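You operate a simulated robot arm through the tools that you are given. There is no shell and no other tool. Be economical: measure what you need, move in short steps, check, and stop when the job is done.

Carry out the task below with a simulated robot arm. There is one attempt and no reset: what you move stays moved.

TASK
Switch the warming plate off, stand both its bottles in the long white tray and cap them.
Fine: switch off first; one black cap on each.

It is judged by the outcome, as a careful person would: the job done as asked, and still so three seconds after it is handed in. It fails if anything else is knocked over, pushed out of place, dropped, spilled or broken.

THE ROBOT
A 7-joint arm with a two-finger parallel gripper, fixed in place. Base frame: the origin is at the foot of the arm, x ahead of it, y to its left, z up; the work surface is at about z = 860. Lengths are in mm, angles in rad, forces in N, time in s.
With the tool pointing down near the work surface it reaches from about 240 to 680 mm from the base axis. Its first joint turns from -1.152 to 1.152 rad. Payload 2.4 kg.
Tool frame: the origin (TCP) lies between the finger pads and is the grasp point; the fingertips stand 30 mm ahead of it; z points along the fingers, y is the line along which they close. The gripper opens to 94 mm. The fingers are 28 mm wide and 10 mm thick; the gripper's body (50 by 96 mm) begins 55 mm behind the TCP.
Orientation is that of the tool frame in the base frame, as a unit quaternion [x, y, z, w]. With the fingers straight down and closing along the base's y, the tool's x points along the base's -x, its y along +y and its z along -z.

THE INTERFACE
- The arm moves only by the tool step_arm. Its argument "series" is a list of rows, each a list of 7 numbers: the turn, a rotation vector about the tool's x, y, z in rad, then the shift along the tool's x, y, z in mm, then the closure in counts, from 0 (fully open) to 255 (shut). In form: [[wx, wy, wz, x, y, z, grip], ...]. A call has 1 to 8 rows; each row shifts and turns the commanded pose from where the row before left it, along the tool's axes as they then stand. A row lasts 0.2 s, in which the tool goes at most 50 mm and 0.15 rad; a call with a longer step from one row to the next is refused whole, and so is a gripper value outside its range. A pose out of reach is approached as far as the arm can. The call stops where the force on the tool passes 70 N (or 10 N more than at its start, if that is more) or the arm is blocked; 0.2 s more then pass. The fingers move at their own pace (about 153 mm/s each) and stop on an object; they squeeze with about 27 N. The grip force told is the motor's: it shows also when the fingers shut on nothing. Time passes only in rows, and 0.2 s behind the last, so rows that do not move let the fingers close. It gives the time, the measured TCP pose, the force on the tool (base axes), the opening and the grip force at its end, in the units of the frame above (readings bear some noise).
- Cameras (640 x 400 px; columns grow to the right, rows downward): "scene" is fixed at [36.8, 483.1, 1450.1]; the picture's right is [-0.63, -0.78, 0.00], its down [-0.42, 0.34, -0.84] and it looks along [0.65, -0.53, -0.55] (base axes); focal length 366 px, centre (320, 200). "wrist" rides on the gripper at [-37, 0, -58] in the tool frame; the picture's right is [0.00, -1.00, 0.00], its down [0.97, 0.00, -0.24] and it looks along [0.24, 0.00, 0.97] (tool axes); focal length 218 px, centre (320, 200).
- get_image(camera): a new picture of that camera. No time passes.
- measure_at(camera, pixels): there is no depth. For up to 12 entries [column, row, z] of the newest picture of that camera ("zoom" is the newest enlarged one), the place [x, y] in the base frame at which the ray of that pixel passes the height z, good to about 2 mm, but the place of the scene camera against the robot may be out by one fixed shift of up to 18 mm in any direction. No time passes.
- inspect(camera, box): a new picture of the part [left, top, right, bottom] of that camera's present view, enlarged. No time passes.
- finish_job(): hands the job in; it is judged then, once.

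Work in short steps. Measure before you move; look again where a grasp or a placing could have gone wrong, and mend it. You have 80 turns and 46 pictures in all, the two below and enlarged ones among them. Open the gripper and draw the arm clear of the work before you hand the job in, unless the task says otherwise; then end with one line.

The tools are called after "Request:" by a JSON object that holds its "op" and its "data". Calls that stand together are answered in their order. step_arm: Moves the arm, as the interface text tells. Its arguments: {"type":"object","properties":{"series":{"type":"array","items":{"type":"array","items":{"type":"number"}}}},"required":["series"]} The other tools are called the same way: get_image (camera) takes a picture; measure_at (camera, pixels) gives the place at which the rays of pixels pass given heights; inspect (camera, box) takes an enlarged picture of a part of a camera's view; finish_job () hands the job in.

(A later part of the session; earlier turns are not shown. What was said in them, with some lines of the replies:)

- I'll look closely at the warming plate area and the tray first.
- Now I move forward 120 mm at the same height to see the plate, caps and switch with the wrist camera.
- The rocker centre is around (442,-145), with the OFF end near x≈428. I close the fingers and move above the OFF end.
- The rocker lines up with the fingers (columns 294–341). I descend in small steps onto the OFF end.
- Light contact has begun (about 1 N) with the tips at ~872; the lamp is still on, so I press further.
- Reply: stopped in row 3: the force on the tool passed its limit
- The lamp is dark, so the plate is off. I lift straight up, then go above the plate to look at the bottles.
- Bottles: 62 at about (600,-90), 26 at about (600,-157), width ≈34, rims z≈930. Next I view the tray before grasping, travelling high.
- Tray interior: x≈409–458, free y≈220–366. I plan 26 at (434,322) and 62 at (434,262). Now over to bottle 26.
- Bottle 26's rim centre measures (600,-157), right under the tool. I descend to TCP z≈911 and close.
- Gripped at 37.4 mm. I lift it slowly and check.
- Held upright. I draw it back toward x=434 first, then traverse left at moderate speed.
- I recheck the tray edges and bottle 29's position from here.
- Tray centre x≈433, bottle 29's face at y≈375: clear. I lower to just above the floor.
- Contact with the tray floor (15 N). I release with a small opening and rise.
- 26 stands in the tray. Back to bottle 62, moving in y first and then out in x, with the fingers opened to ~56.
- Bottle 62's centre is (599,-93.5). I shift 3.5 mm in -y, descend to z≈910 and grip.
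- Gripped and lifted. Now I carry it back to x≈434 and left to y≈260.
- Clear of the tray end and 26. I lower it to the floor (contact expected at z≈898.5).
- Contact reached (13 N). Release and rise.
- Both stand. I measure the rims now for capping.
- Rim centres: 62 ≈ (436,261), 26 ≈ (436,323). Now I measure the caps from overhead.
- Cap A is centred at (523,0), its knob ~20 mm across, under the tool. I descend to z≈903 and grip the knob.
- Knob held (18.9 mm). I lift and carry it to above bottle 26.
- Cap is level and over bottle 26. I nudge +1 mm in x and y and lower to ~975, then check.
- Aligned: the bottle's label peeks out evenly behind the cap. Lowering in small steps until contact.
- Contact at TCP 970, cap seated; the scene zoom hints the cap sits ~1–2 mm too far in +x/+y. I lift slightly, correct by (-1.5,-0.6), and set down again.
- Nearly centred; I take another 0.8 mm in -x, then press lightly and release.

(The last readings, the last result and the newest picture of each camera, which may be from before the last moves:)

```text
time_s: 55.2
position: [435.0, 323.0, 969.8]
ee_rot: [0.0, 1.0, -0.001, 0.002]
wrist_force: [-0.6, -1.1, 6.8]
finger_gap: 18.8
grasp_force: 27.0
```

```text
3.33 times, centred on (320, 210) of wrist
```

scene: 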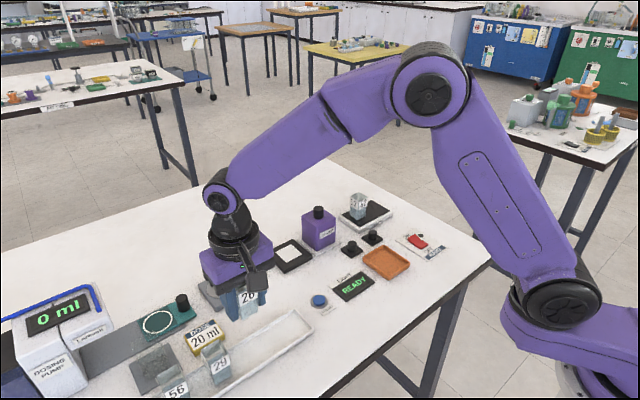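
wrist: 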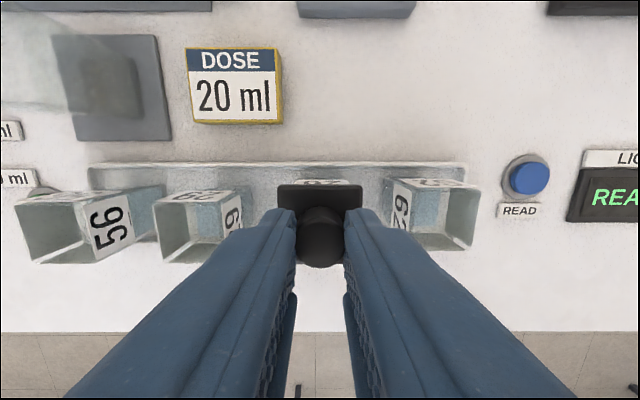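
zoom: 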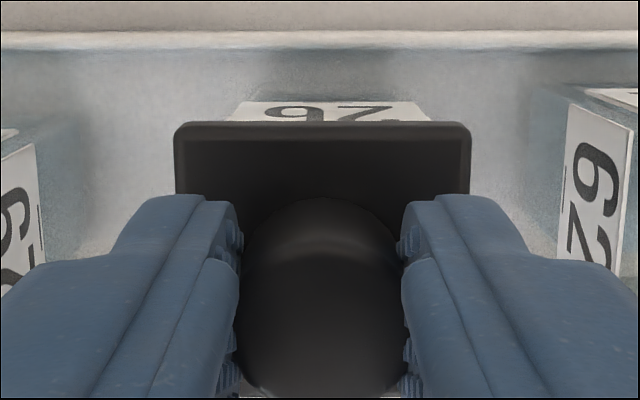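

Cap centred within ~1 mm. Release and rise.

Request:
{"op": "step_arm", "data": {"series": [[0, 0, 0, 0, 0, 0, 160], [0, 0, 0, 0, 0, 0, 160], [0, 0, 0, 0, 0, -10, 160], [0, 0, 0, 0, 0, -30, 160], [0, 0, 0, 0, 0, -40, 160], [0, 0, 0, 0, 0, 0, 160]]}}

Request:
{"op": "inspect", "data": {"camera": "wrist", "box": [200, 140, 440, 290]}}

```text
time_s: 56.6
position: [435.4, 322.6, 1048.8]
ee_rot: [0.0, 1.0, -0.001, 0.002]
wrist_force: [-0.7, 0.5, 0.2]
finger_gap: 35.1
grasp_force: 0.1
```

```text
2.67 times, centred on (320, 215) of wrist
```

zoom: 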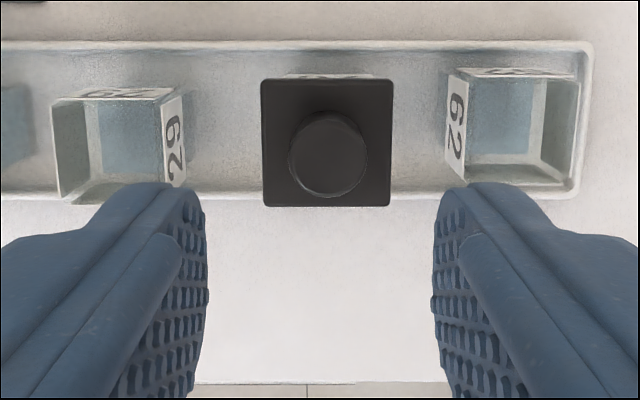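

Cap on 26. Now to cap B at (523,-69).

Request:
{"op": "step_arm", "data": {"series": [[0, 0, 0, -9, -46, 0, 150], [0, 0, 0, -9, -46, 0, 150], [0, 0, 0, -10, -46, 0, 150], [0, 0, 0, -10, -46, 0, 150], [0, 0, 0, -10, -46, 0, 150], [0, 0, 0, -10, -46, 0, 150], [0, 0, 0, -10, -46, 0, 150], [0, 0, 0, -10, -46, 0, 150]]}}

Request:
{"op": "step_arm", "data": {"series": [[0, 0, 0, -10, -23.6, 25, 150], [0, 0, 0, 0, 0, 35, 150], [0, 0, 0, 0, 0, 0, 150]]}}

Request:
{"op": "inspect", "data": {"camera": "wrist", "box": [220, 140, 420, 265]}}

```text
time_s: 58.4
position: [510.2, -45.5, 1049.3]
ee_rot: [0.0, 1.0, -0.001, 0.003]
wrist_force: [0.3, 0.5, 0.1]
finger_gap: 39.2
grasp_force: 0.0
```

```text
time_s: 59.2
position: [520.4, -71.2, 990.1]
ee_rot: [0.0, 1.0, -0.001, 0.003]
wrist_force: [-0.4, -0.6, -0.2]
finger_gap: 38.7
grasp_force: 0.0
```

```text
3.20 times, centred on (320, 202) of wrist
```

zoom: 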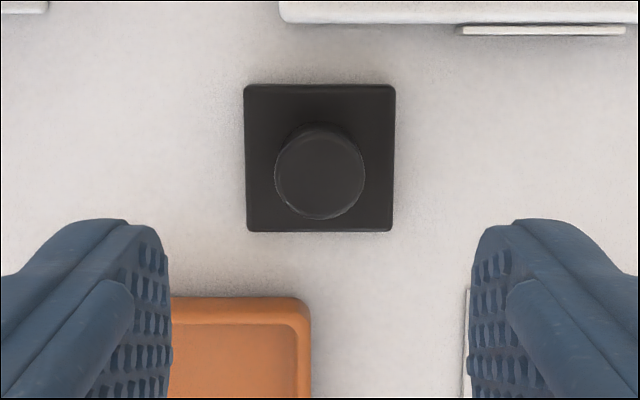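

Request:
{"op": "measure_at", "data": {"camera": "zoom", "pixels": [[320, 173, 888], [246, 86, 868], [395, 86, 868], [247, 231, 866], [393, 231, 866]]}}

```text
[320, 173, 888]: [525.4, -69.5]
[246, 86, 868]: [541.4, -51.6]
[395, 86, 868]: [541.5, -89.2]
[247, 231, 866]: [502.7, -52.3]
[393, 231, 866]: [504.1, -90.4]
```

Cap B's centre is ≈(523,-70.5). Nudge +2 mm in x, descend to z≈905, grip.

Request:
{"op": "step_arm", "data": {"series": [[0, 0, 0, -2, 0, 35, 150], [0, 0, 0, 0, 0, 30, 150], [0, 0, 0, 0, 0, 14, 150], [0, 0, 0, 0, 0, 6, 150], [0, 0, 0, 0, 0, 0, 150], [0, 0, 0, 0, 0, 0, 255], [0, 0, 0, 0, 0, 0, 255], [0, 0, 0, 0, 0, 0, 255]]}}

```text
time_s: 61.0
position: [525.2, -70.7, 904.4]
ee_rot: [0.0, 1.0, -0.001, 0.003]
wrist_force: [0.0, -0.4, 0.1]
finger_gap: 18.6
grasp_force: 26.7
```

Gripped. Lift and carry to bottle 62.

Request:
{"op": "step_arm", "data": {"series": [[0, 0, 0, 0, 0, -10, 255], [0, 0, 0, 0, 0, -35, 255], [0, 0, 0, 0, 0, -45, 255], [0, 0, 0, 0, 0, -25, 255], [0, 0, 0, 17, 20, 0, 255], [0, 0, 0, 25, 35, 0, 255], [0, 0, 0, 25, 35, 0, 255], [0, 0, 0, 20, 35, 0, 255]]}}

Request:
{"op": "step_arm", "data": {"series": [[0, 0, 0, 0, 40, 0, 255], [0, 0, 0, 0, 40, 0, 255], [0, 0, 0, 0, 40, 0, 255], [0, 0, 0, 0, 40, 0, 255], [0, 0, 0, 0, 28, 10, 255], [0, 0, 0, 0, 18, 15, 255], [0, 0, 0, 0, 0, 15, 255], [0, 0, 0, 0, 0, 0, 255]]}}

Request:
{"op": "get_image", "data": {"camera": "wrist"}}

```text
time_s: 62.8
position: [438.0, 56.9, 1020.2]
ee_rot: [0.001, 1.0, -0.001, 0.003]
wrist_force: [-0.3, 0.0, -0.7]
finger_gap: 18.6
grasp_force: 26.8
```

```text
time_s: 64.6
position: [436.1, 262.3, 980.7]
ee_rot: [0.001, 1.0, -0.001, 0.003]
wrist_force: [-0.6, 0.4, -0.6]
finger_gap: 18.7
grasp_force: 27.0
```

```text
6 pictures are left
```

wrist: 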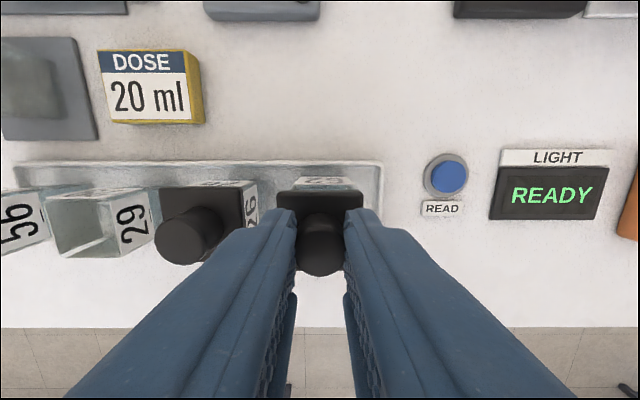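

Aligned over 62. Lower to contact (expected z≈970).

Request:
{"op": "step_arm", "data": {"series": [[0, 0, 0, 0, -0.5, 5, 255], [0, 0, 0, 0, 0, 3, 255], [0, 0, 0, 0, 0, 1.5, 255], [0, 0, 0, 0, 0, 0, 255]]}}

Request:
{"op": "inspect", "data": {"camera": "wrist", "box": [240, 150, 400, 270]}}

Request:
{"op": "inspect", "data": {"camera": "scene", "box": [230, 280, 330, 360]}}

```text
time_s: 65.6
position: [436.4, 261.4, 970.6]
ee_rot: [0.0, 1.0, 0.0, 0.004]
wrist_force: [-0.5, 0.9, 13.5]
finger_gap: 18.9
grasp_force: 27.1
```

```text
3.33 times, centred on (320, 210) of wrist
```

zoom: 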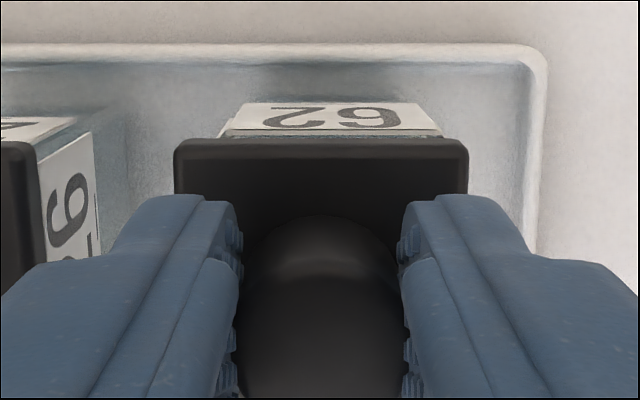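

```text
5.00 times, centred on (280, 320) of scene
```

zoom: 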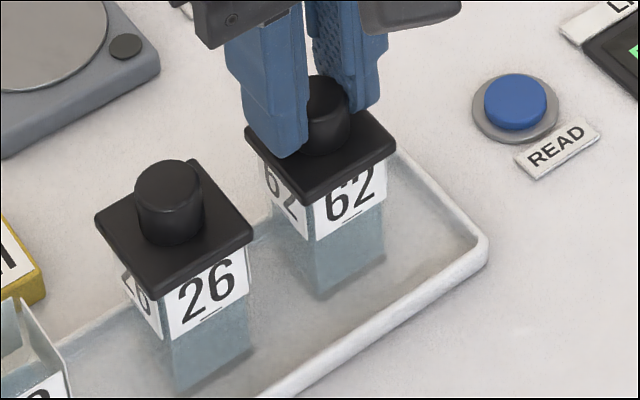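

Contact, but the rim's back edge shows ~1.3 mm behind the cap and the bottle sits ~1 mm right. Lift, correct (+2.2 x, -0.9 y), set down.

Request:
{"op": "step_arm", "data": {"series": [[0, 0, 0, 0, 0, -4, 255], [0, 0, 0, -2.2, -0.9, 0, 255], [0, 0, 0, 0, 0, 3, 255], [0, 0, 0, 0, 0, 1, 255], [0, 0, 0, 0, 0, 0, 255]]}}

Request:
{"op": "inspect", "data": {"camera": "wrist", "box": [240, 150, 400, 270]}}

```text
time_s: 66.8
position: [439.8, 259.8, 970.2]
ee_rot: [0.0, 1.0, -0.001, 0.003]
wrist_force: [-1.2, -0.5, 4.0]
finger_gap: 18.9
grasp_force: 27.0
```

```text
3.33 times, centred on (320, 210) of wrist
```

zoom: 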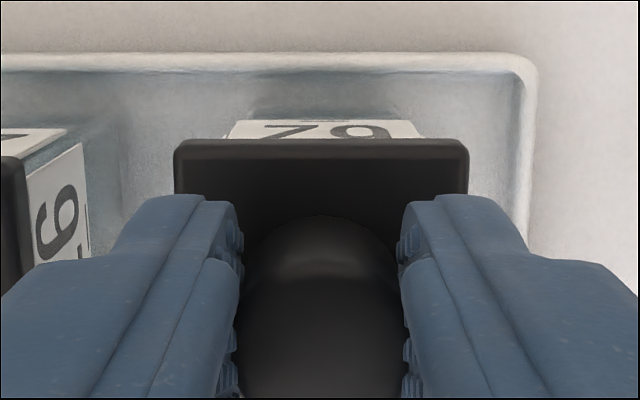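

Cap covers the rim and is centred (label 225–420 vs cap 174–469). Release, rise and draw back.

Request:
{"op": "step_arm", "data": {"series": [[0, 0, 0, 0, 0, 0, 160], [0, 0, 0, 0, 0, 0, 160], [0, 0, 0, 0, 0, -10, 160], [0, 0, 0, 0, 0, -30, 160], [0, 0, 0, 0, 0, -45, 160], [0, 0, 0, 0, 0, -45, 0], [0, 0, 0, 0, -45, -10, 0], [0, 0, 0, 0, -45, 0, 0]]}}

Request:
{"op": "step_arm", "data": {"series": [[0, 0, 0, 10, -45, 0, 0], [0, 0, 0, 10, -45, 0, 0], [0, 0, 0, 10, -45, 0, 0], [0, 0, 0, 10, -45, 0, 0], [0, 0, 0, 0, 0, 0, 0]]}}

Request:
{"op": "inspect", "data": {"camera": "scene", "box": [190, 280, 320, 380]}}

Request:
{"op": "get_image", "data": {"camera": "scene"}}

```text
time_s: 68.6
position: [438.9, 169.3, 1110.9]
ee_rot: [-0.001, 1.0, -0.002, 0.003]
wrist_force: [0.0, -0.1, -0.7]
finger_gap: 94.1
grasp_force: 0.2
```

```text
time_s: 69.8
position: [399.2, -9.7, 1109.2]
ee_rot: [0.0, 1.0, -0.001, 0.002]
wrist_force: [-0.1, -0.1, -0.9]
finger_gap: 94.2
grasp_force: 0.1
```

```text
4.00 times, centred on (255, 330) of scene
```

zoom: 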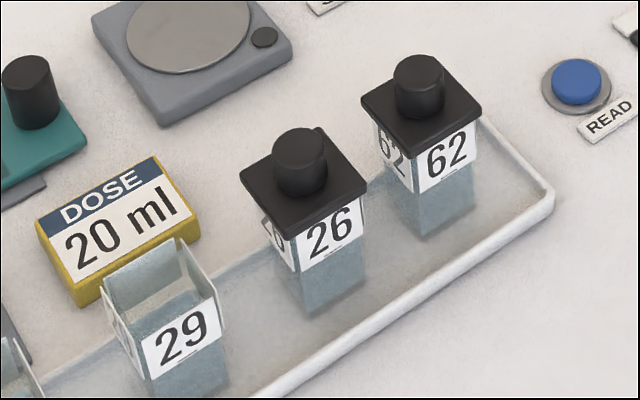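

```text
1 pictures are left
```

scene: 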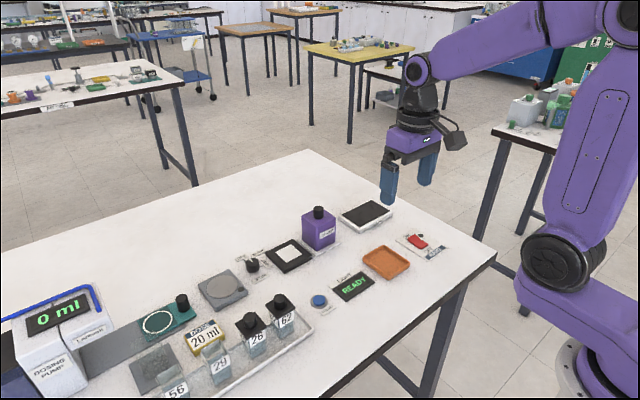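

Both bottles stand capped in the tray, the switch lamp is off, nothing else has moved and the arm is clear. I hand the job in.

Request:
{"op": "finish_job", "data": {}}

```text
The job is handed in.
```

I switched the warming plate off first (its lamp went dark), then stood bottles 26 and 62 in the long white tray with one black cap on each. Nothing else looked disturbed, and the gripper is open and clear.
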